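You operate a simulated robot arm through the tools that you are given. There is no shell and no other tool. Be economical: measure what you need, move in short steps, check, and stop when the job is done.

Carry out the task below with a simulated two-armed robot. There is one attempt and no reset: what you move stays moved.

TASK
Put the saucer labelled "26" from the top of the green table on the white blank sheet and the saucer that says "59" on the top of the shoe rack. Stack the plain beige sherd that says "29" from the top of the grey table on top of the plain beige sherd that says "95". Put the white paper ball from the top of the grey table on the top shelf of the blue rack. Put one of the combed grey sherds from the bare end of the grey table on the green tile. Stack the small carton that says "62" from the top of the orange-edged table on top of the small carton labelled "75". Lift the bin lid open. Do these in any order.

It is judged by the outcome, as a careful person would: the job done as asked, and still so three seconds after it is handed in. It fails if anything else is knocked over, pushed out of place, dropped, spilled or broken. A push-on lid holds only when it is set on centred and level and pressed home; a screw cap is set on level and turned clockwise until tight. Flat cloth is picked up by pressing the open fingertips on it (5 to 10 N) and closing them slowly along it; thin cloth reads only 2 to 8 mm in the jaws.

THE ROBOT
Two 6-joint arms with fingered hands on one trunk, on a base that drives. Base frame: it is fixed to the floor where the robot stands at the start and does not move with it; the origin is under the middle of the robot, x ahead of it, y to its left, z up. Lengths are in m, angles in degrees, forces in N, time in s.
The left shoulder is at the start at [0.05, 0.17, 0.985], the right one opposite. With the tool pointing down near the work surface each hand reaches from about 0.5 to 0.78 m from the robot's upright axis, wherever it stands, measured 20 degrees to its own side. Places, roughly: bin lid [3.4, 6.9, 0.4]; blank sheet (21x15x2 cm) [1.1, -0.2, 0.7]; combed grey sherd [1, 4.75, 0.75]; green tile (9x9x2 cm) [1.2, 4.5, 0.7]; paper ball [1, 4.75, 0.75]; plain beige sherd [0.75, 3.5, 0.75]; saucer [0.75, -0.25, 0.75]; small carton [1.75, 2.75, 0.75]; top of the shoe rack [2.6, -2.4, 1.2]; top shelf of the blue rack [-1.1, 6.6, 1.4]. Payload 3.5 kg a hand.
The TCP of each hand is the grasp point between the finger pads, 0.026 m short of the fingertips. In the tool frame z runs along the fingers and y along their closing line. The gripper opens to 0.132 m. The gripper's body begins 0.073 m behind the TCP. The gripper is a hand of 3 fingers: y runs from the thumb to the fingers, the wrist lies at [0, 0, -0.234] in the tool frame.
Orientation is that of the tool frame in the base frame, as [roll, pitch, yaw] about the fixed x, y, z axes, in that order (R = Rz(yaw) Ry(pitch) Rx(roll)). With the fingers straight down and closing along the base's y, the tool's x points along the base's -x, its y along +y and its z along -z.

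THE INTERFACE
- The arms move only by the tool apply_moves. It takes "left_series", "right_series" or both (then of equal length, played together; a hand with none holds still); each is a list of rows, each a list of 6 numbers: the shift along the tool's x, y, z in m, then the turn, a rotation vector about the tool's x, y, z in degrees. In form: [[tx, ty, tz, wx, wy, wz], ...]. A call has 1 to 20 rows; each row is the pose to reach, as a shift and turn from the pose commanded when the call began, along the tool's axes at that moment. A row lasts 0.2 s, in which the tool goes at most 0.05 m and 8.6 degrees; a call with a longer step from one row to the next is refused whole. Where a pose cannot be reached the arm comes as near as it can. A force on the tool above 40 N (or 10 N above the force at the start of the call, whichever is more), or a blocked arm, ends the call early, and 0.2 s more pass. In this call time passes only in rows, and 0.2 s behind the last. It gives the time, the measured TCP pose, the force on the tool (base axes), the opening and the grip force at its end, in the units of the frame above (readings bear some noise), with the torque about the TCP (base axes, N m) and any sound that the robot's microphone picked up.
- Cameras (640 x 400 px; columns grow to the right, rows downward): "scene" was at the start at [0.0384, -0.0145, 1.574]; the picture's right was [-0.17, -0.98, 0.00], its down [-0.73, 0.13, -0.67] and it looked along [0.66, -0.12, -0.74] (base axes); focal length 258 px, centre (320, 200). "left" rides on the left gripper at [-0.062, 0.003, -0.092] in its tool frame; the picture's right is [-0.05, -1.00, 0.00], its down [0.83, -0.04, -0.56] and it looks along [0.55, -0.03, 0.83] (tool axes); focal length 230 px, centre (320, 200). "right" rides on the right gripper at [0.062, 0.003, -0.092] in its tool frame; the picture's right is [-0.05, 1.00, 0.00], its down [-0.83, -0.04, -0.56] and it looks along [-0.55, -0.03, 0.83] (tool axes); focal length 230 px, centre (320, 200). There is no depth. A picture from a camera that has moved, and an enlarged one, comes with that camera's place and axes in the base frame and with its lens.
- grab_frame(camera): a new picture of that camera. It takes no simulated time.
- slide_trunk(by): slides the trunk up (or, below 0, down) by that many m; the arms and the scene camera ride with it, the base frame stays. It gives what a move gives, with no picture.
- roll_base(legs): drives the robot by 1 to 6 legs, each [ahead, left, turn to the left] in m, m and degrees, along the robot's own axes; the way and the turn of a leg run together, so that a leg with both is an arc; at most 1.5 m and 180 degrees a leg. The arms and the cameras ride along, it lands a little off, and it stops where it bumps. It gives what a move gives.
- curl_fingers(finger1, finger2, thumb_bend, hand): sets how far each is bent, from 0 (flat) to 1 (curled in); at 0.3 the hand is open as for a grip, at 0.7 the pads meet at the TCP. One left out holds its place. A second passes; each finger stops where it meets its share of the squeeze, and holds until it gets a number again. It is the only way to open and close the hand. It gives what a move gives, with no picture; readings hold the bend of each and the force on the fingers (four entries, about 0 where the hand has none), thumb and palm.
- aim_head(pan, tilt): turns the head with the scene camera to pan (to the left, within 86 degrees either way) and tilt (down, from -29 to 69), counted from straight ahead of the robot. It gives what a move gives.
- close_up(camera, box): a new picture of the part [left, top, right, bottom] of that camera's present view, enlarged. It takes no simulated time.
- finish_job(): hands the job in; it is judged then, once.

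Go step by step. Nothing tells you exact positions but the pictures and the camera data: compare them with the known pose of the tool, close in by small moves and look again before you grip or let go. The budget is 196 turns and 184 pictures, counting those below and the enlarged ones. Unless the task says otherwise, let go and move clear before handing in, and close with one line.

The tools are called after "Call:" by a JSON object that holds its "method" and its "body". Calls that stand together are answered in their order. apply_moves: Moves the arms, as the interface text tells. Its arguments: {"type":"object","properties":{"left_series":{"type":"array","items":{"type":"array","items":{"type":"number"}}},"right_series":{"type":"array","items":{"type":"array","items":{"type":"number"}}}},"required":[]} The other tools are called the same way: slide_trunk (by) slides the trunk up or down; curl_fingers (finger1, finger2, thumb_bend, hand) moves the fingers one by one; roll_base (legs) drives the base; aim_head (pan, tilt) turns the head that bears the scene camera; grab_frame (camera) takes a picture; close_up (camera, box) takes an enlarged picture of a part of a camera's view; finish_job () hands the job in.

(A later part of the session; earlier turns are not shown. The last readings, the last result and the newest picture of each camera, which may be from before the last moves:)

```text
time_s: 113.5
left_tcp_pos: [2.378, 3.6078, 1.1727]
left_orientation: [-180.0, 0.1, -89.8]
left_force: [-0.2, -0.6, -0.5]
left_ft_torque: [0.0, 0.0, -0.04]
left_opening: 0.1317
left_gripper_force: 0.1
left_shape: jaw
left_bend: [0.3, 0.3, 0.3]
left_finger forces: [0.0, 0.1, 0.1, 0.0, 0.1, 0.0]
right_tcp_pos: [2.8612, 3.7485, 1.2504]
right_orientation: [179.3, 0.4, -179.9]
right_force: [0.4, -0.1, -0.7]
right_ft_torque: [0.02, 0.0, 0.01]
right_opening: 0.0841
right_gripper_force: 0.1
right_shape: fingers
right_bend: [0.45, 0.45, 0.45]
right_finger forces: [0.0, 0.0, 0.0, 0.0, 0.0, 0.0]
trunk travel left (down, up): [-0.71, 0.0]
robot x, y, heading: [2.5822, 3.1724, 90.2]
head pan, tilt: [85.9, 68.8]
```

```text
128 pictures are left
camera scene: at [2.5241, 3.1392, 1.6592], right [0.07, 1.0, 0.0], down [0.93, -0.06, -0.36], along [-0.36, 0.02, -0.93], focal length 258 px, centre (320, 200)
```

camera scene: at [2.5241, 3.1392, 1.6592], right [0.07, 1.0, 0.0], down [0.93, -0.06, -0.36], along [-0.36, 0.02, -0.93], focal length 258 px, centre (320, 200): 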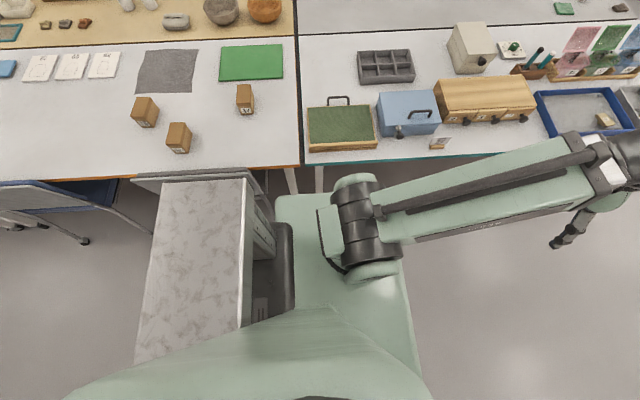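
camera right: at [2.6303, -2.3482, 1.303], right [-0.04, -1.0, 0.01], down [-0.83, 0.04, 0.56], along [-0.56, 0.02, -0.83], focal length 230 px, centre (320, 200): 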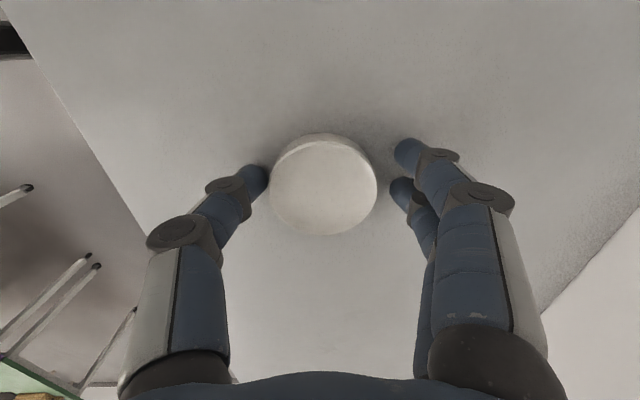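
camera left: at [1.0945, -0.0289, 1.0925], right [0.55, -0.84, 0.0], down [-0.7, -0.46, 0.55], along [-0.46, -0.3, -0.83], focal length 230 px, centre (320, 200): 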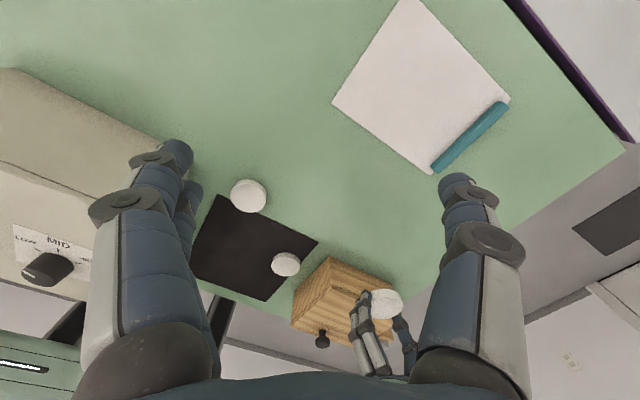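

The cartons 62 and 75 are found, both with their long side along x. I'll turn to face the table and slide over to them.

Call:
{"method": "roll_base", "body": {"legs": [[0, 0, 90], [0, 0.53, 0]]}}

Call:
{"method": "aim_head", "body": {"pan": 10, "tilt": 60}}

Call:
{"method": "grab_frame", "body": {"camera": "scene"}}

Call:
{"method": "grab_frame", "body": {"camera": "left"}}

```text
time_s: 120.4
left_tcp_pos: [2.1388, 2.4446, 1.1729]
left_orientation: [180.0, 0.1, -0.6]
left_force: [0.2, -0.1, 0.4]
left_ft_torque: [0.01, 0.01, 0.0]
left_opening: 0.1319
left_gripper_force: 0.0
left_shape: jaw
left_bend: [0.3, 0.3, 0.3]
left_finger forces: [0.0, 0.0, 0.1, 0.0, 0.1, 0.0]
right_tcp_pos: [2.005, 2.9326, 1.25]
right_orientation: [179.3, 0.5, -90.6]
right_force: [0.0, -0.1, -0.3]
right_ft_torque: [0.04, -0.01, -0.02]
right_opening: 0.0843
right_gripper_force: 0.1
right_shape: fingers
right_bend: [0.45, 0.45, 0.45]
right_finger forces: [0.0, 0.1, 0.0, 0.0, 0.0, 0.1]
trunk travel left (down, up): [-0.71, 0.0]
robot x, y, heading: [2.5751, 2.6393, 179.1]
head pan, tilt: [85.9, 68.8]
```

```text
time_s: 121.8
left_tcp_pos: [2.1392, 2.4467, 1.1728]
left_orientation: [180.0, 0.1, -0.6]
left_force: [0.0, -0.5, -0.4]
left_ft_torque: [-0.01, -0.01, -0.01]
left_opening: 0.1317
left_gripper_force: 0.0
left_shape: jaw
left_bend: [0.3, 0.3, 0.3]
left_finger forces: [0.0, 0.0, 0.0, 0.0, 0.0, 0.0]
right_tcp_pos: [2.0046, 2.9337, 1.2497]
right_orientation: [179.3, 0.5, -90.6]
right_force: [-0.4, 0.4, -0.3]
right_ft_torque: [-0.01, 0.0, 0.02]
right_opening: 0.0842
right_gripper_force: 0.0
right_shape: fingers
right_bend: [0.45, 0.45, 0.45]
right_finger forces: [0.0, 0.0, 0.0, 0.0, 0.0, 0.0]
trunk travel left (down, up): [-0.71, 0.0]
robot x, y, heading: [2.5729, 2.6426, 179.3]
head pan, tilt: [10.0, 60.0]
```

```text
127 pictures are left
camera scene: at [2.5488, 2.6302, 1.6686], right [-0.16, 0.99, 0.0], down [0.85, 0.14, -0.5], along [-0.49, -0.08, -0.87], focal length 258 px, centre (320, 200)
```

scene: 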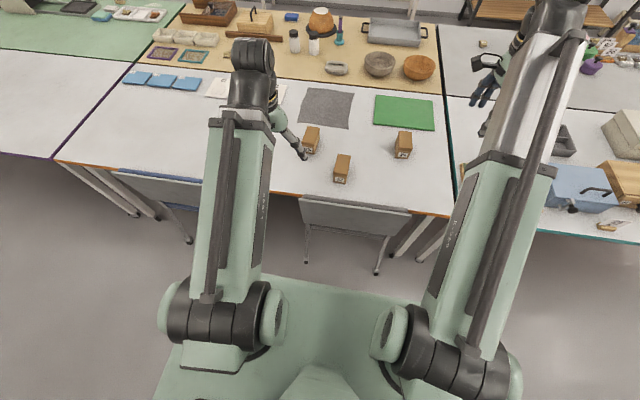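

```text
126 pictures are left
camera left: at [2.0789, 2.4445, 1.2628], right [-0.04, 1.0, 0.0], down [0.83, 0.03, 0.55], along [0.55, 0.02, -0.83], focal length 230 px, centre (320, 200)
```

left: 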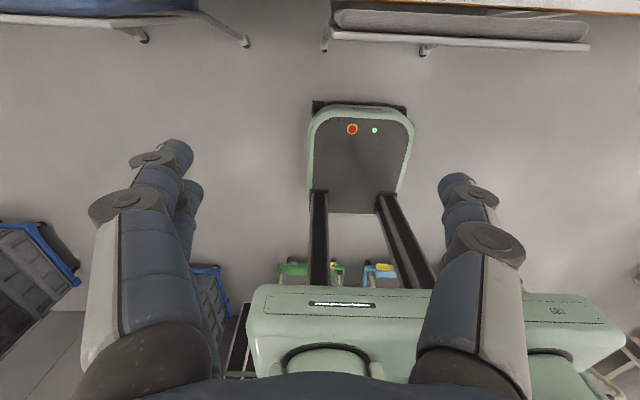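

Call:
{"method": "roll_base", "body": {"legs": [[0.13, 0, 0.7]]}}

Call:
{"method": "close_up", "body": {"camera": "scene", "box": [260, 140, 420, 240]}}

```text
time_s: 123.1
left_tcp_pos: [2.0124, 2.4409, 1.1724]
left_orientation: [180.0, 0.0, 0.1]
left_force: [-0.6, -0.5, 0.5]
left_ft_torque: [0.0, -0.09, 0.01]
left_opening: 0.1321
left_gripper_force: 0.0
left_shape: jaw
left_bend: [0.3, 0.3, 0.3]
left_finger forces: [0.0, 0.0, 0.0, 0.0, 0.0, 0.0]
right_tcp_pos: [1.8719, 2.926, 1.2488]
right_orientation: [179.4, 0.5, -90.0]
right_force: [0.7, 0.0, -0.6]
right_ft_torque: [0.0, -0.01, -0.02]
right_opening: 0.0839
right_gripper_force: 0.0
right_shape: fingers
right_bend: [0.45, 0.45, 0.45]
right_finger forces: [0.1, 0.0, 0.0, 0.0, 0.0, 0.0]
trunk travel left (down, up): [-0.71, 0.0]
robot x, y, heading: [2.4483, 2.6409, -179.8]
head pan, tilt: [10.0, 60.0]
```

```text
4.00 times, centred on (340, 190) of scene
camera zoom: at [2.4182, 2.6304, 1.6685], right [-0.18, 0.98, 0.0], down [0.85, 0.15, -0.5], along [-0.49, -0.09, -0.87], focal length 1030 px, centre (240, 240)
```

zoom: 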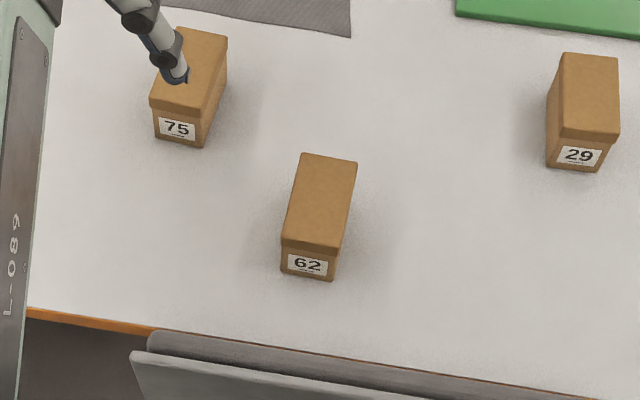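

Call:
{"method": "apply_moves", "body": {"left_series": [[-0.029, -0.034, 0, 0, 0, 0], [-0.058, -0.068, 0, 0, 0, 0], [-0.087, -0.102, 0, 0, 0, 0], [-0.116, -0.136, 0.02, 0, 0, 0], [-0.144, -0.17, 0.04, 0, 0, 0], [-0.144, -0.17, 0.09, 0, 0, 0], [-0.144, -0.17, 0.14, 0, 0, 0], [-0.144, -0.17, 0.19, 0, 0, 0], [-0.144, -0.17, 0.24, 0, 0, 0], [-0.144, -0.17, 0.27, 0, 0, 0]]}}

Call:
{"method": "curl_fingers", "body": {"hand": "left", "finger1": 0.42, "finger2": 0.42, "thumb_bend": 0.42}}

Call:
{"method": "grab_frame", "body": {"camera": "left"}}

Call:
{"method": "grab_frame", "body": {"camera": "scene"}}

```text
time_s: 125.3
left_tcp_pos: [1.8693, 2.6108, 0.902]
left_orientation: [179.9, 0.1, 0.1]
left_force: [0.7, -0.4, -0.3]
left_ft_torque: [-0.01, -0.02, 0.0]
left_opening: 0.1319
left_gripper_force: 0.1
left_shape: jaw
left_bend: [0.3, 0.3, 0.3]
left_finger forces: [0.0, 0.1, 0.1, 0.1, 0.0, 0.0]
right_tcp_pos: [1.873, 2.9262, 1.2493]
right_orientation: [179.3, 0.5, -89.9]
right_force: [-0.3, -0.1, 0.8]
right_ft_torque: [0.02, 0.01, 0.0]
right_opening: 0.0841
right_gripper_force: 0.0
right_shape: fingers
right_bend: [0.45, 0.45, 0.45]
right_finger forces: [0.1, 0.1, 0.1, 0.0, 0.1, 0.0]
trunk travel left (down, up): [-0.71, 0.0]
robot x, y, heading: [2.4442, 2.6379, -180.1]
head pan, tilt: [10.0, 60.0]
```

```text
time_s: 126.3
left_tcp_pos: [1.8681, 2.6105, 0.9029]
left_orientation: [179.9, 0.2, 0.1]
left_force: [0.5, 0.4, -0.8]
left_ft_torque: [-0.05, 0.04, 0.02]
left_opening: 0.0956
left_gripper_force: 0.1
left_shape: fingers
left_bend: [0.42, 0.42, 0.42]
left_finger forces: [0.0, 0.1, 0.1, 0.0, 0.1, 0.0]
right_tcp_pos: [1.8726, 2.9265, 1.2491]
right_orientation: [179.3, 0.5, -89.9]
right_force: [-0.2, 0.4, 0.5]
right_ft_torque: [0.01, -0.03, 0.02]
right_opening: 0.084
right_gripper_force: 0.1
right_shape: fingers
right_bend: [0.45, 0.45, 0.45]
right_finger forces: [0.0, 0.0, 0.1, 0.0, 0.0, 0.0]
trunk travel left (down, up): [-0.71, 0.0]
robot x, y, heading: [2.4463, 2.6391, -179.8]
head pan, tilt: [10.0, 60.0]
```

```text
124 pictures are left
camera left: at [1.8086, 2.6082, 0.993], right [-0.05, 1.0, 0.0], down [0.83, 0.05, 0.55], along [0.55, 0.03, -0.83], focal length 230 px, centre (320, 200)
```

left: 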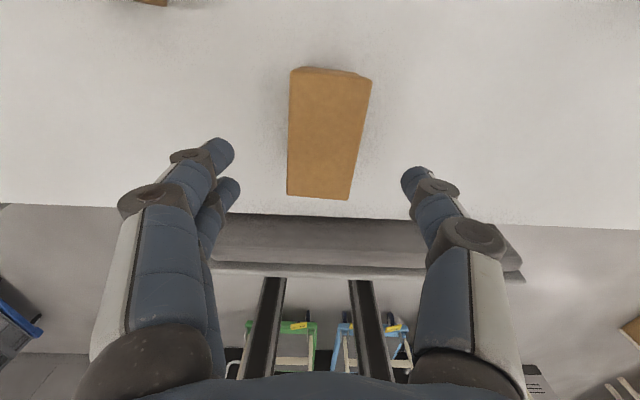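

```text
123 pictures are left
camera scene: at [2.421, 2.6305, 1.6686], right [-0.18, 0.98, 0.0], down [0.85, 0.15, -0.5], along [-0.49, -0.09, -0.87], focal length 258 px, centre (320, 200)
```

scene: 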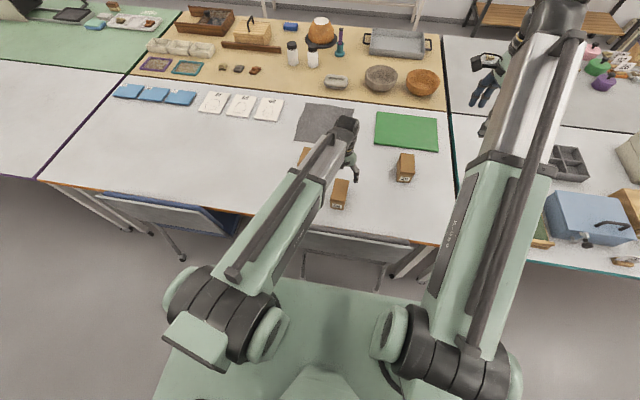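

Call:
{"method": "apply_moves", "body": {"left_series": [[0.003, -0.002, 0.04, 0, 0, 2], [0.005, -0.003, 0.08, 0, 0, 2], [0.005, -0.003, 0.11, 0, 0, 2], [0.005, -0.003, 0.123, 0, 0, 2]]}}

Call:
{"method": "grab_frame", "body": {"camera": "left"}}

Call:
{"method": "close_up", "body": {"camera": "scene", "box": [300, 140, 396, 220]}}

```text
time_s: 127.3
left_tcp_pos: [1.8746, 2.6119, 0.7815]
left_orientation: [-180.0, 0.1, -1.8]
left_force: [-0.2, -0.1, 0.3]
left_ft_torque: [-0.02, 0.01, 0.01]
left_opening: 0.0953
left_gripper_force: 0.0
left_shape: fingers
left_bend: [0.42, 0.42, 0.42]
left_finger forces: [0.0, 0.0, 0.0, 0.0, 0.0, 0.0]
right_tcp_pos: [1.8736, 2.9268, 1.2503]
right_orientation: [179.3, 0.5, -89.9]
right_force: [-0.2, 0.7, -0.7]
right_ft_torque: [-0.03, -0.01, -0.01]
right_opening: 0.0841
right_gripper_force: 0.1
right_shape: fingers
right_bend: [0.45, 0.45, 0.45]
right_finger forces: [0.0, 0.0, 0.0, 0.0, 0.0, 0.1]
trunk travel left (down, up): [-0.71, 0.0]
robot x, y, heading: [2.4451, 2.6478, -180.0]
head pan, tilt: [10.0, 60.0]
```

```text
122 pictures are left
camera left: at [1.8134, 2.6123, 0.8704], right [-0.02, 1.0, 0.0], down [0.83, 0.02, 0.55], along [0.55, 0.01, -0.83], focal length 230 px, centre (320, 200)
```

left: 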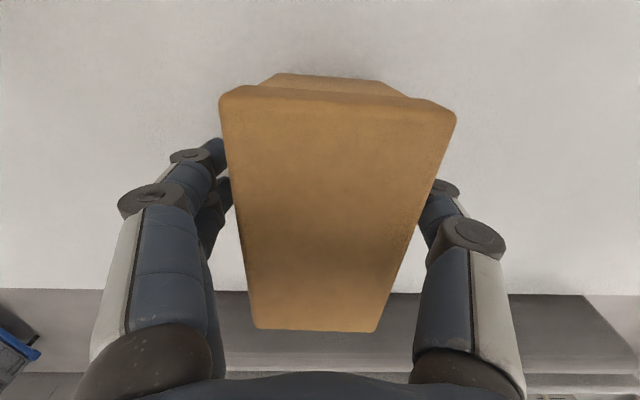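

```text
5.00 times, centred on (348, 180) of scene
camera zoom: at [2.4209, 2.6304, 1.6686], right [-0.18, 0.98, 0.0], down [0.85, 0.15, -0.5], along [-0.49, -0.09, -0.87], focal length 1288 px, centre (180, 300)
```

zoom: 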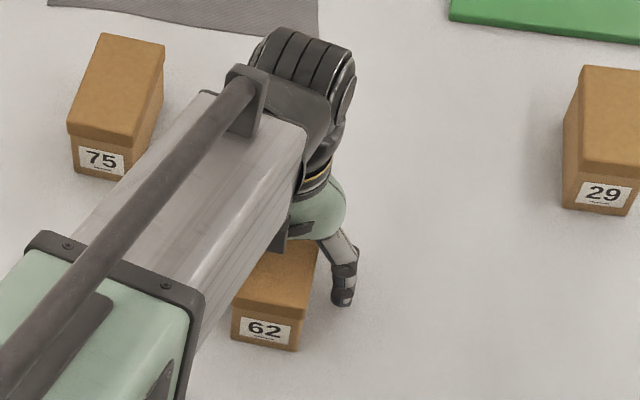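

Call:
{"method": "curl_fingers", "body": {"hand": "left", "finger1": 0.62, "finger2": 0.62, "thumb_bend": 0.62}}

Call:
{"method": "grab_frame", "body": {"camera": "left"}}

```text
time_s: 128.3
left_tcp_pos: [1.8735, 2.6127, 0.7803]
left_orientation: [180.0, 0.0, -2.0]
left_force: [-0.2, -1.2, 0.0]
left_ft_torque: [0.03, 0.02, 0.02]
left_opening: 0.0539
left_gripper_force: 10.0
left_shape: fingers
left_bend: [0.55, 0.55, 0.57]
left_finger forces: [5.2, 5.3, 0.0, 0.0, 10.3, 0.0]
right_tcp_pos: [1.8738, 2.9262, 1.2508]
right_orientation: [179.3, 0.5, -90.0]
right_force: [0.1, 0.7, 0.3]
right_ft_torque: [0.01, 0.0, -0.02]
right_opening: 0.0842
right_gripper_force: 0.0
right_shape: fingers
right_bend: [0.45, 0.45, 0.45]
right_finger forces: [0.0, 0.1, 0.0, 0.0, 0.0, 0.0]
trunk travel left (down, up): [-0.71, 0.0]
robot x, y, heading: [2.4438, 2.6428, -179.8]
head pan, tilt: [10.0, 60.0]
```

```text
120 pictures are left
camera left: at [1.8134, 2.6122, 0.8704], right [-0.02, 1.0, 0.0], down [0.83, 0.02, 0.55], along [0.55, 0.01, -0.83], focal length 230 px, centre (320, 200)
```

left: 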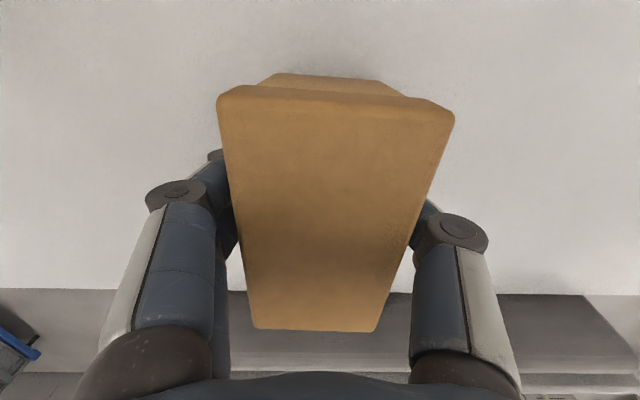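

Call:
{"method": "apply_moves", "body": {"left_series": [[0, 0, -0.01, 0, 0, 0], [0, 0, -0.04, 0, 0, 0], [0, 0, -0.08, 0, 0, 0], [0, 0, -0.12, 0, 0, 0], [-0.026, 0.033, -0.12, 0, 0, 0], [-0.052, 0.066, -0.12, 0, 0, 0], [-0.078, 0.099, -0.12, 0, 0, 0], [-0.104, 0.132, -0.12, 0, 0, -1], [-0.129, 0.165, -0.12, 0, 0, -2]]}}

Call:
{"method": "grab_frame", "body": {"camera": "left"}}

Call:
{"method": "close_up", "body": {"camera": "scene", "box": [260, 110, 388, 190]}}

```text
time_s: 130.3
left_tcp_pos: [1.7375, 2.4521, 0.8981]
left_orientation: [180.0, 0.2, 0.1]
left_force: [-1.0, -0.2, -2.6]
left_ft_torque: [0.0, 0.01, 0.02]
left_opening: 0.054
left_gripper_force: 9.7
left_shape: fingers
left_bend: [0.55, 0.55, 0.57]
left_finger forces: [5.0, 5.2, 0.1, 0.1, 10.3, 0.0]
right_tcp_pos: [1.8737, 2.9262, 1.251]
right_orientation: [179.4, 0.5, -89.8]
right_force: [-0.5, -0.9, 0.1]
right_ft_torque: [0.01, -0.05, 0.02]
right_opening: 0.0841
right_gripper_force: 0.1
right_shape: fingers
right_bend: [0.45, 0.45, 0.45]
right_finger forces: [0.0, 0.0, 0.1, 0.1, 0.0, 0.0]
trunk travel left (down, up): [-0.71, 0.0]
robot x, y, heading: [2.4427, 2.6457, -179.8]
head pan, tilt: [10.0, 60.0]
```

```text
119 pictures are left
camera left: at [1.6779, 2.4494, 0.989], right [-0.05, 1.0, 0.0], down [0.83, 0.04, 0.55], along [0.55, 0.03, -0.83], focal length 230 px, centre (320, 200)
```

left: 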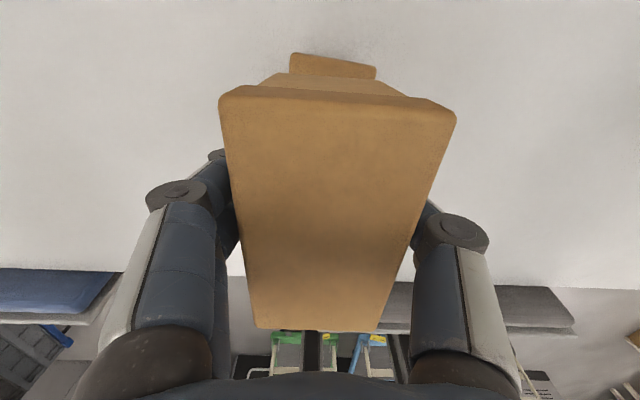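

```text
5.00 times, centred on (324, 150) of scene
camera zoom: at [2.4202, 2.6298, 1.6685], right [-0.18, 0.98, 0.0], down [0.85, 0.15, -0.5], along [-0.49, -0.09, -0.87], focal length 1288 px, centre (300, 450)
```

zoom: 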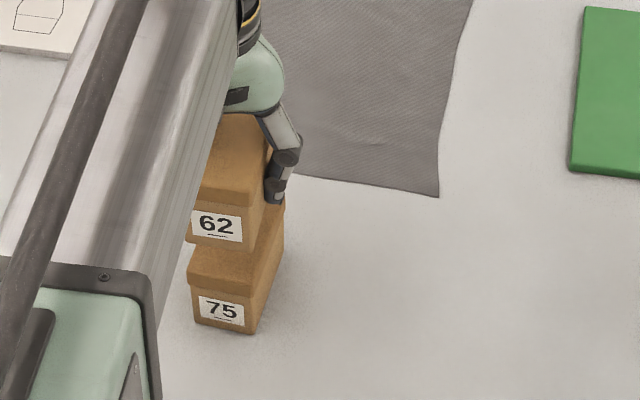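

Call:
{"method": "apply_moves", "body": {"left_series": [[-0.004, -0.004, 0.015, 0, 0, 2], [-0.004, -0.004, 0.035, 0, 0, 2], [-0.004, -0.004, 0.047, 0, 0, 2], [-0.004, -0.004, 0.05, 0, 0, 2]]}}

Call:
{"method": "grab_frame", "body": {"camera": "left"}}

Call:
{"method": "close_up", "body": {"camera": "scene", "box": [260, 110, 388, 190]}}

```text
time_s: 131.3
left_tcp_pos: [1.7341, 2.4557, 0.8523]
left_orientation: [179.8, 0.3, -1.9]
left_force: [-0.2, -1.7, 21.0]
left_ft_torque: [-0.06, 0.02, 0.02]
left_opening: 0.0536
left_gripper_force: 12.9
left_shape: fingers
left_bend: [0.56, 0.56, 0.58]
left_finger forces: [6.6, 6.8, 0.0, 0.1, 12.0, 0.0]
right_tcp_pos: [1.8745, 2.9273, 1.251]
right_orientation: [179.2, 0.5, -89.9]
right_force: [0.5, 0.2, 0.5]
right_ft_torque: [0.02, -0.02, 0.03]
right_opening: 0.0843
right_gripper_force: 0.1
right_shape: fingers
right_bend: [0.45, 0.45, 0.45]
right_finger forces: [0.0, 0.1, 0.0, 0.0, 0.0, 0.0]
trunk travel left (down, up): [-0.71, 0.0]
robot x, y, heading: [2.4455, 2.6459, -180.1]
head pan, tilt: [10.0, 60.0]
```

```text
117 pictures are left
camera left: at [1.6748, 2.4564, 0.9431], right [-0.02, 1.0, 0.0], down [0.83, 0.02, 0.55], along [0.55, 0.01, -0.83], focal length 230 px, centre (320, 200)
```

left: 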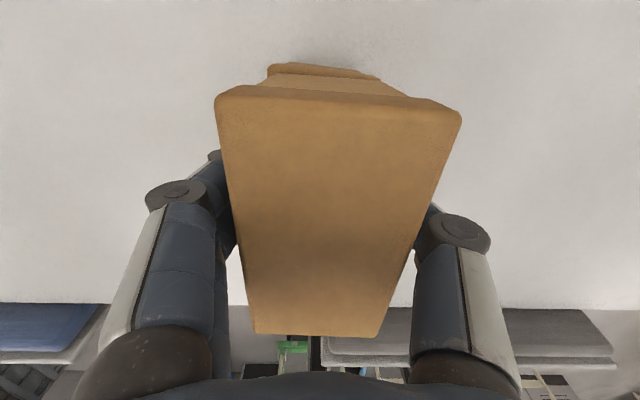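

```text
5.00 times, centred on (324, 150) of scene
camera zoom: at [2.4228, 2.6308, 1.669], right [-0.18, 0.98, 0.0], down [0.85, 0.15, -0.5], along [-0.49, -0.09, -0.87], focal length 1288 px, centre (300, 450)
```

zoom: 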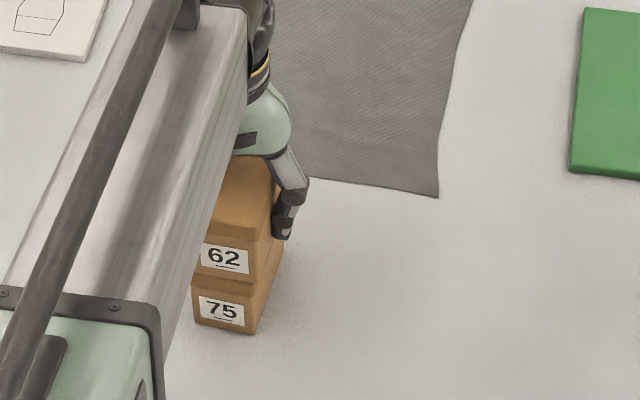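

Call:
{"method": "apply_moves", "body": {"left_series": [[0, 0, -0.001, 0, 0, 0]]}}

Call:
{"method": "curl_fingers", "body": {"hand": "left", "finger1": 0.4, "finger2": 0.4, "thumb_bend": 0.4}}

Call:
{"method": "apply_moves", "body": {"left_series": [[0, 0, -0.03, 0, 0, 0], [0, 0, -0.07, 0, 0, 0], [0, 0, -0.11, 0, 0, 0], [0, 0, -0.15, 0, 0, 0], [0, 0, -0.19, 0, 0, 0], [0.04, 0, -0.22, 0, 0, 0], [0.08, 0, -0.25, 0, 0, 0], [0.12, 0, -0.28, 0, 0, 0], [0.16, 0, -0.3, 0, 0, 0]]}}

Call:
{"method": "grab_frame", "body": {"camera": "scene"}}

```text
time_s: 131.7
left_tcp_pos: [1.7348, 2.4572, 0.8516]
left_orientation: [179.9, 0.2, -1.9]
left_force: [-3.0, -1.3, 18.6]
left_ft_torque: [-0.13, 0.03, -0.04]
left_opening: 0.0539
left_gripper_force: 12.5
left_shape: fingers
left_bend: [0.56, 0.56, 0.58]
left_finger forces: [6.8, 6.8, 0.1, 0.0, 11.4, 0.0]
right_tcp_pos: [1.8736, 2.9264, 1.2512]
right_orientation: [179.2, 0.5, -89.9]
right_force: [0.5, -0.9, -0.3]
right_ft_torque: [-0.01, 0.01, -0.04]
right_opening: 0.0842
right_gripper_force: 0.0
right_shape: fingers
right_bend: [0.45, 0.45, 0.45]
right_finger forces: [0.0, 0.0, 0.0, 0.0, 0.0, 0.1]
trunk travel left (down, up): [-0.71, 0.0]
robot x, y, heading: [2.4449, 2.6448, -179.5]
head pan, tilt: [10.0, 60.0]
```

```text
time_s: 132.7
left_tcp_pos: [1.7349, 2.4574, 0.8492]
left_orientation: [180.0, 0.1, -1.8]
left_force: [-0.2, -0.7, 0.5]
left_ft_torque: [0.01, 0.01, -0.02]
left_opening: 0.1009
left_gripper_force: 0.1
left_shape: fingers
left_bend: [0.4, 0.4, 0.4]
left_finger forces: [0.0, 0.0, 0.1, 0.1, 0.0, 0.0]
right_tcp_pos: [1.8729, 2.9264, 1.2485]
right_orientation: [179.3, 0.5, -89.9]
right_force: [0.7, -0.9, 0.0]
right_ft_torque: [0.02, 0.0, 0.02]
right_opening: 0.084
right_gripper_force: 0.1
right_shape: fingers
right_bend: [0.45, 0.45, 0.45]
right_finger forces: [0.1, 0.0, 0.1, 0.0, 0.1, 0.0]
trunk travel left (down, up): [-0.71, 0.0]
robot x, y, heading: [2.4457, 2.6467, -179.7]
head pan, tilt: [10.0, 60.0]
```

```text
time_s: 134.7
left_tcp_pos: [1.8957, 2.4506, 1.1499]
left_orientation: [-179.9, 0.1, -1.9]
left_force: [0.1, 0.4, -0.8]
left_ft_torque: [-0.01, -0.02, 0.01]
left_opening: 0.101
left_gripper_force: 0.1
left_shape: fingers
left_bend: [0.4, 0.4, 0.4]
left_finger forces: [0.0, 0.0, 0.0, 0.0, 0.0, 0.0]
right_tcp_pos: [1.8735, 2.9264, 1.2506]
right_orientation: [179.3, 0.4, -89.9]
right_force: [1.1, 0.1, 0.7]
right_ft_torque: [-0.01, -0.03, 0.01]
right_opening: 0.0841
right_gripper_force: 0.1
right_shape: fingers
right_bend: [0.45, 0.45, 0.45]
right_finger forces: [0.0, 0.0, 0.0, 0.0, 0.1, 0.0]
trunk travel left (down, up): [-0.71, 0.0]
robot x, y, heading: [2.4418, 2.6433, -180.1]
head pan, tilt: [10.0, 60.0]
```

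```text
115 pictures are left
camera scene: at [2.4215, 2.6305, 1.6686], right [-0.18, 0.98, 0.0], down [0.85, 0.15, -0.5], along [-0.49, -0.09, -0.87], focal length 258 px, centre (320, 200)
```

scene: 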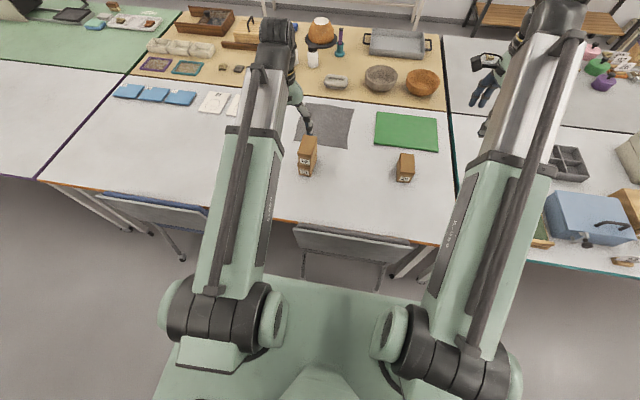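

Cartons are stacked. Next is the bin; I back off, turn and drive up the aisle to look for it.

Call:
{"method": "roll_base", "body": {"legs": [[-0.2, 0, 0], [0, 0, -90], [1.5, 0, 0]]}}

Call:
{"method": "aim_head", "body": {"pan": -20, "tilt": 25}}

Call:
{"method": "grab_frame", "body": {"camera": "scene"}}

```text
time_s: 147.1
left_tcp_pos: [2.5027, 4.6838, 1.1497]
left_orientation: [-180.0, 0.1, -93.7]
left_force: [-0.6, 0.8, 0.8]
left_ft_torque: [-0.03, -0.01, 0.03]
left_opening: 0.101
left_gripper_force: 0.0
left_shape: fingers
left_bend: [0.4, 0.4, 0.4]
left_finger forces: [0.0, 0.0, 0.0, 0.0, 0.0, 0.0]
right_tcp_pos: [2.9785, 4.6894, 1.2503]
right_orientation: [179.3, 0.5, 178.1]
right_force: [0.0, -0.2, 0.2]
right_ft_torque: [0.01, 0.01, -0.01]
right_opening: 0.0841
right_gripper_force: 0.0
right_shape: fingers
right_bend: [0.45, 0.45, 0.45]
right_finger forces: [0.0, 0.0, 0.0, 0.1, 0.0, 0.0]
trunk travel left (down, up): [-0.71, 0.0]
robot x, y, heading: [2.6775, 4.1274, 88.4]
head pan, tilt: [10.0, 60.0]
```

```text
time_s: 148.1
left_tcp_pos: [2.5023, 4.6831, 1.1499]
left_orientation: [-179.9, 0.1, -93.7]
left_force: [-0.2, -0.4, -0.3]
left_ft_torque: [-0.01, 0.04, 0.0]
left_opening: 0.1007
left_gripper_force: 0.1
left_shape: fingers
left_bend: [0.4, 0.4, 0.4]
left_finger forces: [0.1, 0.0, 0.0, 0.0, 0.1, 0.1]
right_tcp_pos: [2.9795, 4.6899, 1.2508]
right_orientation: [179.3, 0.5, 178.2]
right_force: [-0.4, 0.1, 0.7]
right_ft_torque: [0.01, 0.02, 0.03]
right_opening: 0.0841
right_gripper_force: 0.0
right_shape: fingers
right_bend: [0.45, 0.45, 0.45]
right_finger forces: [0.1, 0.0, 0.0, 0.0, 0.1, 0.0]
trunk travel left (down, up): [-0.71, 0.0]
robot x, y, heading: [2.6763, 4.1249, 88.4]
head pan, tilt: [-20.0, 25.0]
```

```text
114 pictures are left
camera scene: at [2.7108, 4.1715, 1.7186], right [0.93, -0.37, 0.0], down [-0.16, -0.39, -0.91], along [0.33, 0.84, -0.42], focal length 258 px, centre (320, 200)
```

scene: 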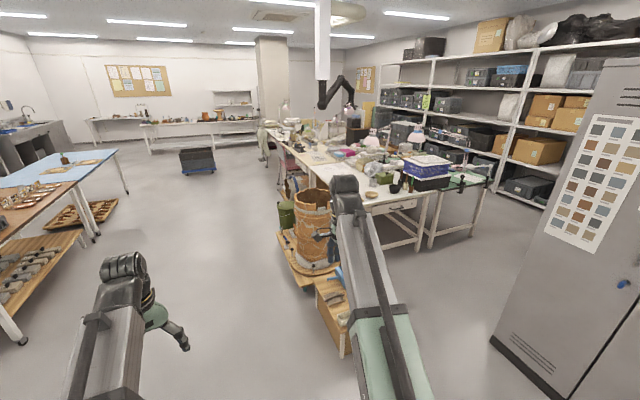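

Call:
{"method": "close_up", "body": {"camera": "scene", "box": [240, 140, 400, 300]}}

```text
2.50 times, centred on (320, 220) of scene
camera zoom: at [2.7108, 4.1715, 1.7186], right [0.93, -0.37, 0.0], down [-0.16, -0.39, -0.91], along [0.33, 0.84, -0.42], focal length 644 px, centre (320, 150)
```

zoom: 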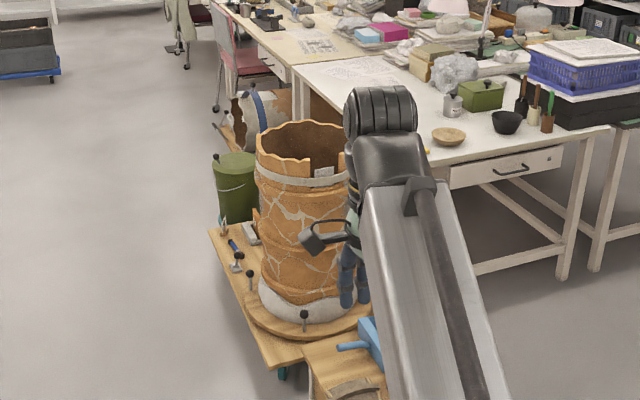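

Call:
{"method": "roll_base", "body": {"legs": [[1.2, 0, 1.6], [0.8, 0, 0]]}}

Call:
{"method": "aim_head", "body": {"pan": -45, "tilt": 40}}

Call:
{"method": "grab_frame", "body": {"camera": "scene"}}

```text
time_s: 158.2
left_tcp_pos: [2.5382, 6.6908, 1.1496]
left_orientation: [180.0, 0.0, -92.6]
left_force: [0.5, -0.8, -0.4]
left_ft_torque: [0.0, 0.01, 0.01]
left_opening: 0.1008
left_gripper_force: 0.2
left_shape: fingers
left_bend: [0.4, 0.4, 0.4]
left_finger forces: [0.0, 0.1, 0.0, 0.1, 0.0, 0.0]
right_tcp_pos: [3.0146, 6.7074, 1.2497]
right_orientation: [179.3, 0.6, 179.4]
right_force: [-0.4, 0.0, -0.1]
right_ft_torque: [0.0, -0.02, 0.01]
right_opening: 0.0843
right_gripper_force: 0.1
right_shape: fingers
right_bend: [0.45, 0.45, 0.45]
right_finger forces: [0.0, 0.0, 0.0, 0.0, 0.1, 0.0]
trunk travel left (down, up): [-0.71, 0.0]
robot x, y, heading: [2.7243, 6.1396, 89.5]
head pan, tilt: [-20.0, 25.0]
```

```text
time_s: 159.0
left_tcp_pos: [2.5383, 6.6914, 1.1493]
left_orientation: [-180.0, 0.2, -92.6]
left_force: [0.8, 0.0, -0.8]
left_ft_torque: [0.04, -0.02, 0.01]
left_opening: 0.1014
left_gripper_force: 0.0
left_shape: fingers
left_bend: [0.4, 0.4, 0.4]
left_finger forces: [0.1, 0.0, 0.1, 0.1, 0.1, 0.0]
right_tcp_pos: [3.0144, 6.7074, 1.2518]
right_orientation: [179.4, 0.5, 179.4]
right_force: [-0.6, 0.9, 0.1]
right_ft_torque: [0.02, -0.01, 0.01]
right_opening: 0.084
right_gripper_force: 0.1
right_shape: fingers
right_bend: [0.45, 0.45, 0.45]
right_finger forces: [0.0, 0.0, 0.0, 0.0, 0.0, 0.0]
trunk travel left (down, up): [-0.71, 0.0]
robot x, y, heading: [2.7257, 6.1383, 89.3]
head pan, tilt: [-45.0, 40.0]
```

```text
112 pictures are left
camera scene: at [2.7845, 6.1567, 1.6953], right [0.7, -0.71, 0.0], down [-0.46, -0.45, -0.77], along [0.55, 0.54, -0.64], focal length 258 px, centre (320, 200)
```

scene: 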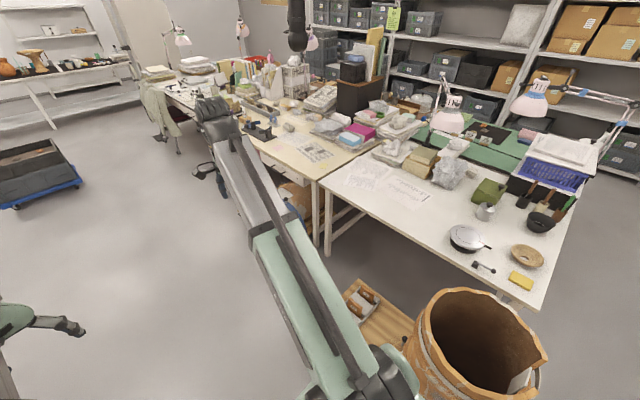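

Call:
{"method": "roll_base", "body": {"legs": [[0.75, 0.12, 0], [0, 0, -89]]}}

Call:
{"method": "aim_head", "body": {"pan": 0, "tilt": 55}}

Call:
{"method": "grab_frame", "body": {"camera": "scene"}}

```text
time_s: 166.9
left_tcp_pos: [3.1554, 7.0768, 1.1505]
left_orientation: [-180.0, 0.1, 178.8]
left_force: [0.1, 0.3, 0.4]
left_ft_torque: [-0.03, 0.01, 0.04]
left_opening: 0.1008
left_gripper_force: 0.1
left_shape: fingers
left_bend: [0.4, 0.4, 0.4]
left_finger forces: [0.0, 0.1, 0.0, 0.0, 0.0, 0.0]
right_tcp_pos: [3.1835, 6.601, 1.2507]
right_orientation: [179.4, 0.4, 90.8]
right_force: [-0.6, 1.4, 0.8]
right_ft_torque: [0.0, 0.0, -0.02]
right_opening: 0.0843
right_gripper_force: 0.2
right_shape: fingers
right_bend: [0.45, 0.45, 0.45]
right_finger forces: [0.1, 0.0, 0.0, 0.1, 0.1, 0.1]
trunk travel left (down, up): [-0.71, 0.0]
robot x, y, heading: [2.6061, 6.8774, 0.7]
head pan, tilt: [-45.0, 40.0]
```

```text
time_s: 168.0
left_tcp_pos: [3.1555, 7.0767, 1.15]
left_orientation: [180.0, 0.1, 178.8]
left_force: [0.0, 0.2, 0.1]
left_ft_torque: [0.03, -0.02, 0.03]
left_opening: 0.1008
left_gripper_force: 0.1
left_shape: fingers
left_bend: [0.4, 0.4, 0.4]
left_finger forces: [0.0, 0.0, 0.0, 0.0, 0.1, 0.0]
right_tcp_pos: [3.1831, 6.6012, 1.2501]
right_orientation: [179.3, 0.5, 90.8]
right_force: [0.3, 0.4, -0.4]
right_ft_torque: [-0.01, -0.01, 0.04]
right_opening: 0.084
right_gripper_force: 0.3
right_shape: fingers
right_bend: [0.45, 0.45, 0.45]
right_finger forces: [0.0, 0.0, 0.0, 0.1, 0.0, 0.0]
trunk travel left (down, up): [-0.71, 0.0]
robot x, y, heading: [2.6063, 6.8772, 0.6]
head pan, tilt: [0.0, 55.0]
```

```text
111 pictures are left
camera scene: at [2.6399, 6.878, 1.6746], right [0.01, -1.0, 0.0], down [-0.82, -0.01, -0.57], along [0.57, 0.01, -0.82], focal length 258 px, centre (320, 200)
```

scene: 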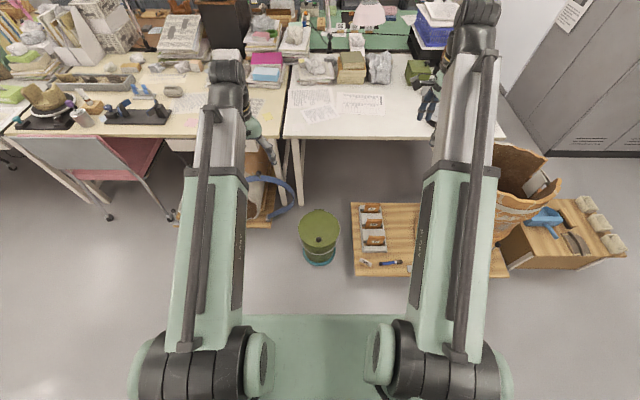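

Call:
{"method": "close_up", "body": {"camera": "scene", "box": [270, 190, 370, 280]}}

Call:
{"method": "close_up", "body": {"camera": "left", "box": [0, 0, 640, 400]}}

```text
4.44 times, centred on (320, 235) of scene
camera zoom: at [2.6399, 6.878, 1.6746], right [0.01, -1.0, 0.0], down [-0.82, -0.01, -0.57], along [0.57, 0.01, -0.82], focal length 1145 px, centre (320, 44)
```

zoom: 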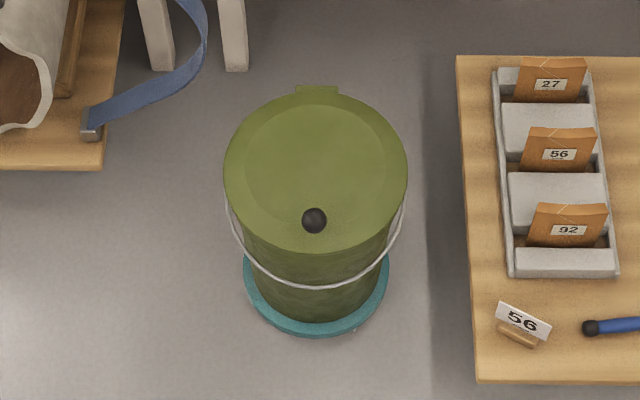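

```text
1.00 times, centred on (320, 200) of left (not enlarged: the box is as wide or as high as the picture)
camera zoom: at [3.218, 7.0804, 1.2405], right [0.03, -1.0, 0.0], down [-0.83, -0.03, 0.55], along [-0.55, -0.02, -0.83], focal length 230 px, centre (320, 200)
```

zoom: 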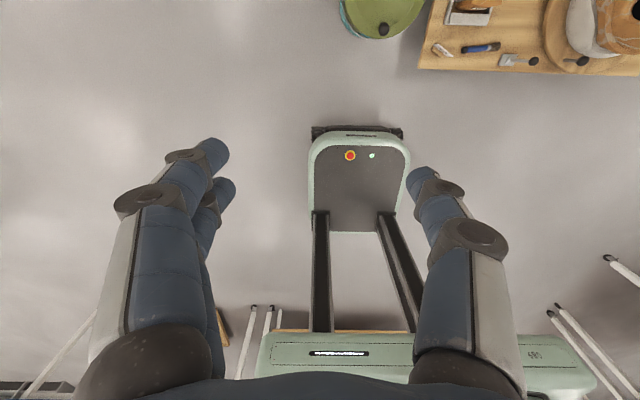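

Call:
{"method": "roll_base", "body": {"legs": [[0.1, -0.16, -0.6]]}}

Call:
{"method": "slide_trunk", "body": {"by": -0.45}}

Call:
{"method": "aim_head", "body": {"pan": 10, "tilt": 50}}

Call:
{"method": "grab_frame", "body": {"camera": "scene"}}

Call:
{"method": "grab_frame", "body": {"camera": "left"}}

```text
time_s: 169.5
left_tcp_pos: [3.2597, 6.915, 1.1513]
left_orientation: [179.9, 0.0, 178.3]
left_force: [-0.8, 0.0, -0.3]
left_ft_torque: [0.01, -0.02, -0.01]
left_opening: 0.1009
left_gripper_force: 0.1
left_shape: fingers
left_bend: [0.4, 0.4, 0.4]
left_finger forces: [0.0, 0.0, 0.0, 0.0, 0.0, 0.0]
right_tcp_pos: [3.284, 6.4387, 1.2491]
right_orientation: [179.3, 0.5, 90.1]
right_force: [-0.2, -0.2, 0.1]
right_ft_torque: [0.03, 0.06, 0.03]
right_opening: 0.084
right_gripper_force: 0.0
right_shape: fingers
right_bend: [0.45, 0.45, 0.45]
right_finger forces: [0.1, 0.1, 0.0, 0.1, 0.0, 0.0]
trunk travel left (down, up): [-0.71, 0.0]
robot x, y, heading: [2.7111, 6.7206, 0.5]
head pan, tilt: [0.0, 55.0]
```

```text
refused: -0.45 is not a number from -0.4 to 0.4
```

```text
time_s: 170.3
left_tcp_pos: [3.2578, 6.917, 1.1497]
left_orientation: [180.0, 0.1, 178.3]
left_force: [-0.1, 0.0, 1.0]
left_ft_torque: [0.0, -0.01, 0.03]
left_opening: 0.101
left_gripper_force: 0.1
left_shape: fingers
left_bend: [0.4, 0.4, 0.4]
left_finger forces: [0.1, 0.1, 0.1, 0.1, 0.1, 0.0]
right_tcp_pos: [3.283, 6.4405, 1.2505]
right_orientation: [179.2, 0.6, 90.2]
right_force: [0.5, -0.1, 0.2]
right_ft_torque: [-0.02, 0.0, -0.01]
right_opening: 0.0839
right_gripper_force: 0.1
right_shape: fingers
right_bend: [0.45, 0.45, 0.45]
right_finger forces: [0.0, 0.0, 0.0, 0.0, 0.0, 0.0]
trunk travel left (down, up): [-0.71, 0.0]
robot x, y, heading: [2.706, 6.7217, 0.4]
head pan, tilt: [10.0, 50.0]
```

```text
108 pictures are left
camera scene: at [2.7455, 6.7351, 1.6811], right [0.18, -0.98, 0.0], down [-0.75, -0.14, -0.64], along [0.63, 0.11, -0.77], focal length 258 px, centre (320, 200)
```

scene: 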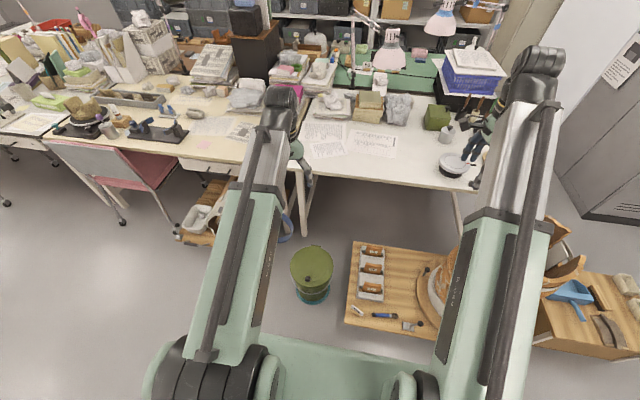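

```text
107 pictures are left
camera left: at [3.3218, 6.9186, 1.2405], right [0.02, -1.0, 0.0], down [-0.83, -0.02, 0.55], along [-0.55, -0.01, -0.83], focal length 230 px, centre (320, 200)
```

left: 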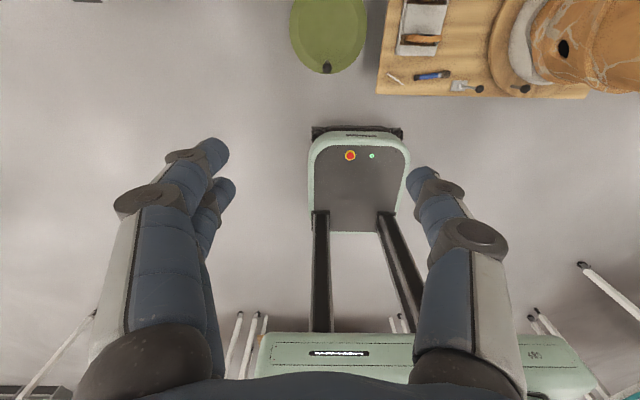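

Call:
{"method": "apply_moves", "body": {"right_series": [[0.04, -0.015, 0, 0, 0, 0], [0.08, -0.03, 0, 0, 0, 0], [0.12, -0.045, 0, 0, 0, 0], [0.15, -0.06, 0, 0, 0, 0]]}}

Call:
{"method": "slide_trunk", "body": {"by": -0.4}}

Call:
{"method": "grab_frame", "body": {"camera": "scene"}}

Call:
{"method": "grab_frame", "body": {"camera": "left"}}

```text
time_s: 171.3
left_tcp_pos: [3.2593, 6.9172, 1.1492]
left_orientation: [179.9, 0.2, 178.4]
left_force: [-0.3, -0.6, -0.6]
left_ft_torque: [-0.01, 0.02, 0.01]
left_opening: 0.1011
left_gripper_force: 0.1
left_shape: fingers
left_bend: [0.4, 0.4, 0.4]
left_finger forces: [0.0, 0.0, 0.0, 0.1, 0.0, 0.1]
right_tcp_pos: [3.2343, 6.5888, 1.2235]
right_orientation: [178.8, 0.4, 90.1]
right_force: [-0.6, 0.3, -0.6]
right_ft_torque: [-0.01, 0.01, -0.01]
right_opening: 0.084
right_gripper_force: 0.1
right_shape: fingers
right_bend: [0.45, 0.45, 0.45]
right_finger forces: [0.1, 0.0, 0.0, 0.1, 0.0, 0.1]
right hand out of reach, approached as far as the arm can: row 1, 2, 3, 4
trunk travel left (down, up): [-0.71, 0.0]
robot x, y, heading: [2.7114, 6.7217, 0.3]
head pan, tilt: [10.0, 50.0]
```

```text
time_s: 175.1
left_tcp_pos: [3.2588, 6.9171, 0.7501]
left_orientation: [-180.0, 0.1, 178.2]
left_force: [0.9, 0.4, -0.4]
left_ft_torque: [0.01, 0.0, -0.01]
left_opening: 0.1012
left_gripper_force: 0.1
left_shape: fingers
left_bend: [0.4, 0.4, 0.4]
left_finger forces: [0.0, 0.0, 0.1, 0.0, 0.0, 0.0]
right_tcp_pos: [3.2347, 6.5896, 0.8249]
right_orientation: [178.8, 0.4, 90.2]
right_force: [0.5, -0.3, 0.2]
right_ft_torque: [-0.01, 0.0, -0.02]
right_opening: 0.0841
right_gripper_force: 0.0
right_shape: fingers
right_bend: [0.45, 0.45, 0.45]
right_finger forces: [0.0, 0.0, 0.0, 0.0, 0.0, 0.0]
trunk travel left (down, up): [-0.31, 0.4]
robot x, y, heading: [2.7085, 6.7217, 0.2]
head pan, tilt: [10.0, 50.0]
```

```text
106 pictures are left
camera scene: at [2.7456, 6.7349, 1.2812], right [0.18, -0.98, 0.0], down [-0.75, -0.14, -0.64], along [0.63, 0.11, -0.77], focal length 258 px, centre (320, 200)
```

scene: 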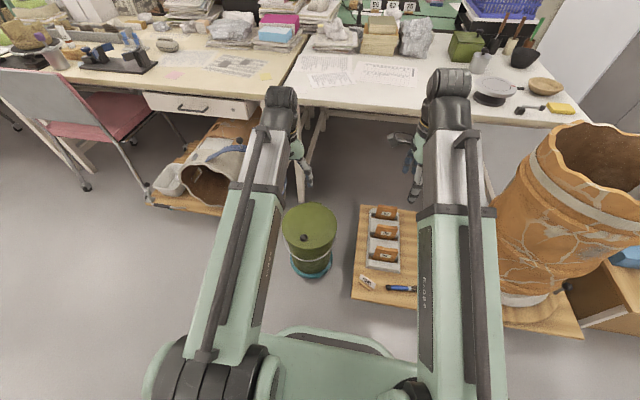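

```text
105 pictures are left
camera left: at [3.322, 6.9184, 0.8405], right [0.02, -1.0, 0.0], down [-0.83, -0.02, 0.55], along [-0.55, -0.01, -0.83], focal length 230 px, centre (320, 200)
```

left: 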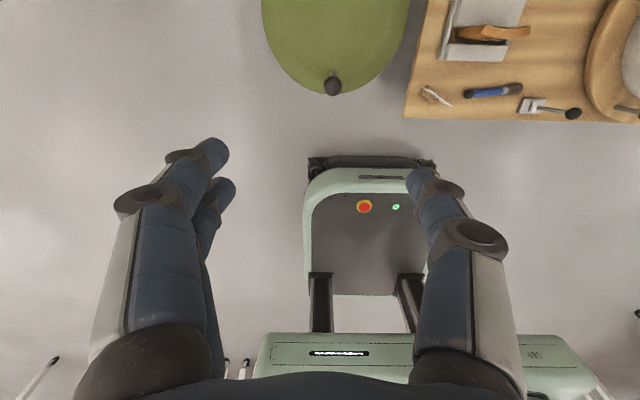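

Call:
{"method": "curl_fingers", "body": {"hand": "left", "finger1": 0.5, "finger2": 0.5, "thumb_bend": 0.5}}

Call:
{"method": "apply_moves", "body": {"left_series": [[-0.006, -0.024, 0.04, 0, 0, 0], [-0.006, -0.024, 0.085, 0, 0, 0], [-0.006, -0.024, 0.13, 0, 0, 0], [-0.006, -0.024, 0.175, 0, 0, 0], [-0.006, -0.024, 0.22, 0, 0, 0], [-0.006, -0.024, 0.265, 0, 0, 0]]}}

Call:
{"method": "grab_frame", "body": {"camera": "left"}}

Call:
{"method": "close_up", "body": {"camera": "scene", "box": [250, 170, 370, 280]}}

```text
time_s: 176.1
left_tcp_pos: [3.2587, 6.9164, 0.7495]
left_orientation: [180.0, 0.1, 178.4]
left_force: [-1.4, -0.3, 0.0]
left_ft_torque: [-0.01, 0.01, -0.01]
left_opening: 0.0687
left_gripper_force: 0.1
left_shape: fingers
left_bend: [0.5, 0.5, 0.5]
left_finger forces: [0.1, 0.0, 0.1, 0.1, 0.1, 0.1]
right_tcp_pos: [3.2345, 6.588, 0.8238]
right_orientation: [178.8, 0.5, 90.2]
right_force: [0.6, 0.2, 0.5]
right_ft_torque: [0.02, -0.02, 0.0]
right_opening: 0.0841
right_gripper_force: 0.1
right_shape: fingers
right_bend: [0.45, 0.45, 0.45]
right_finger forces: [0.0, 0.0, 0.0, 0.0, 0.0, 0.0]
trunk travel left (down, up): [-0.31, 0.4]
robot x, y, heading: [2.7095, 6.7222, 0.3]
head pan, tilt: [10.0, 50.0]
```

```text
time_s: 177.5
left_tcp_pos: [3.2649, 6.8931, 0.486]
left_orientation: [-179.9, 0.0, 178.3]
left_force: [-0.2, 0.5, 0.2]
left_ft_torque: [0.0, -0.02, 0.03]
left_opening: 0.0685
left_gripper_force: 0.0
left_shape: fingers
left_bend: [0.5, 0.5, 0.5]
left_finger forces: [0.0, 0.0, 0.0, 0.0, 0.0, 0.1]
right_tcp_pos: [3.2355, 6.5899, 0.825]
right_orientation: [178.7, 0.4, 90.2]
right_force: [-0.2, -1.1, 0.5]
right_ft_torque: [-0.02, 0.02, -0.01]
right_opening: 0.084
right_gripper_force: 0.0
right_shape: fingers
right_bend: [0.45, 0.45, 0.45]
right_finger forces: [0.0, 0.0, 0.0, 0.0, 0.0, 0.0]
trunk travel left (down, up): [-0.31, 0.4]
robot x, y, heading: [2.7072, 6.7223, 0.4]
head pan, tilt: [10.0, 50.0]
```

```text
104 pictures are left
camera left: at [3.3281, 6.8946, 0.5761], right [0.02, -1.0, 0.0], down [-0.83, -0.02, 0.55], along [-0.55, -0.01, -0.83], focal length 230 px, centre (320, 200)
```

left: 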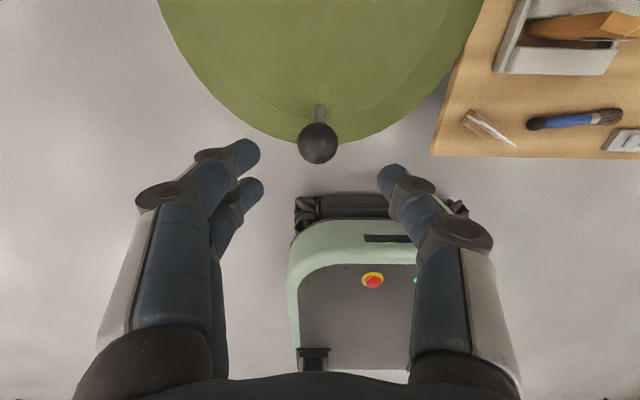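

```text
3.64 times, centred on (310, 225) of scene
camera zoom: at [2.7456, 6.7349, 1.2812], right [0.18, -0.98, 0.0], down [-0.75, -0.14, -0.64], along [0.63, 0.11, -0.77], focal length 937 px, centre (356, 109)
```

zoom: 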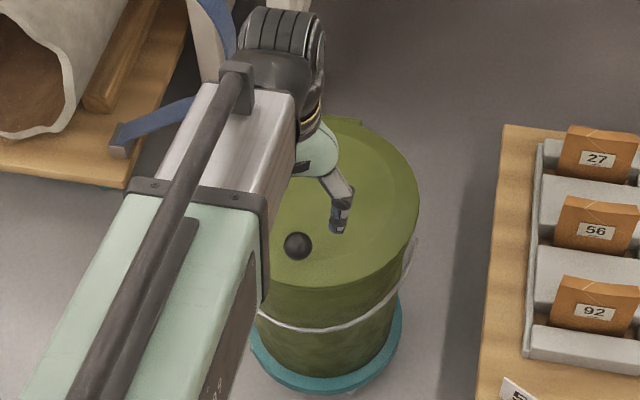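

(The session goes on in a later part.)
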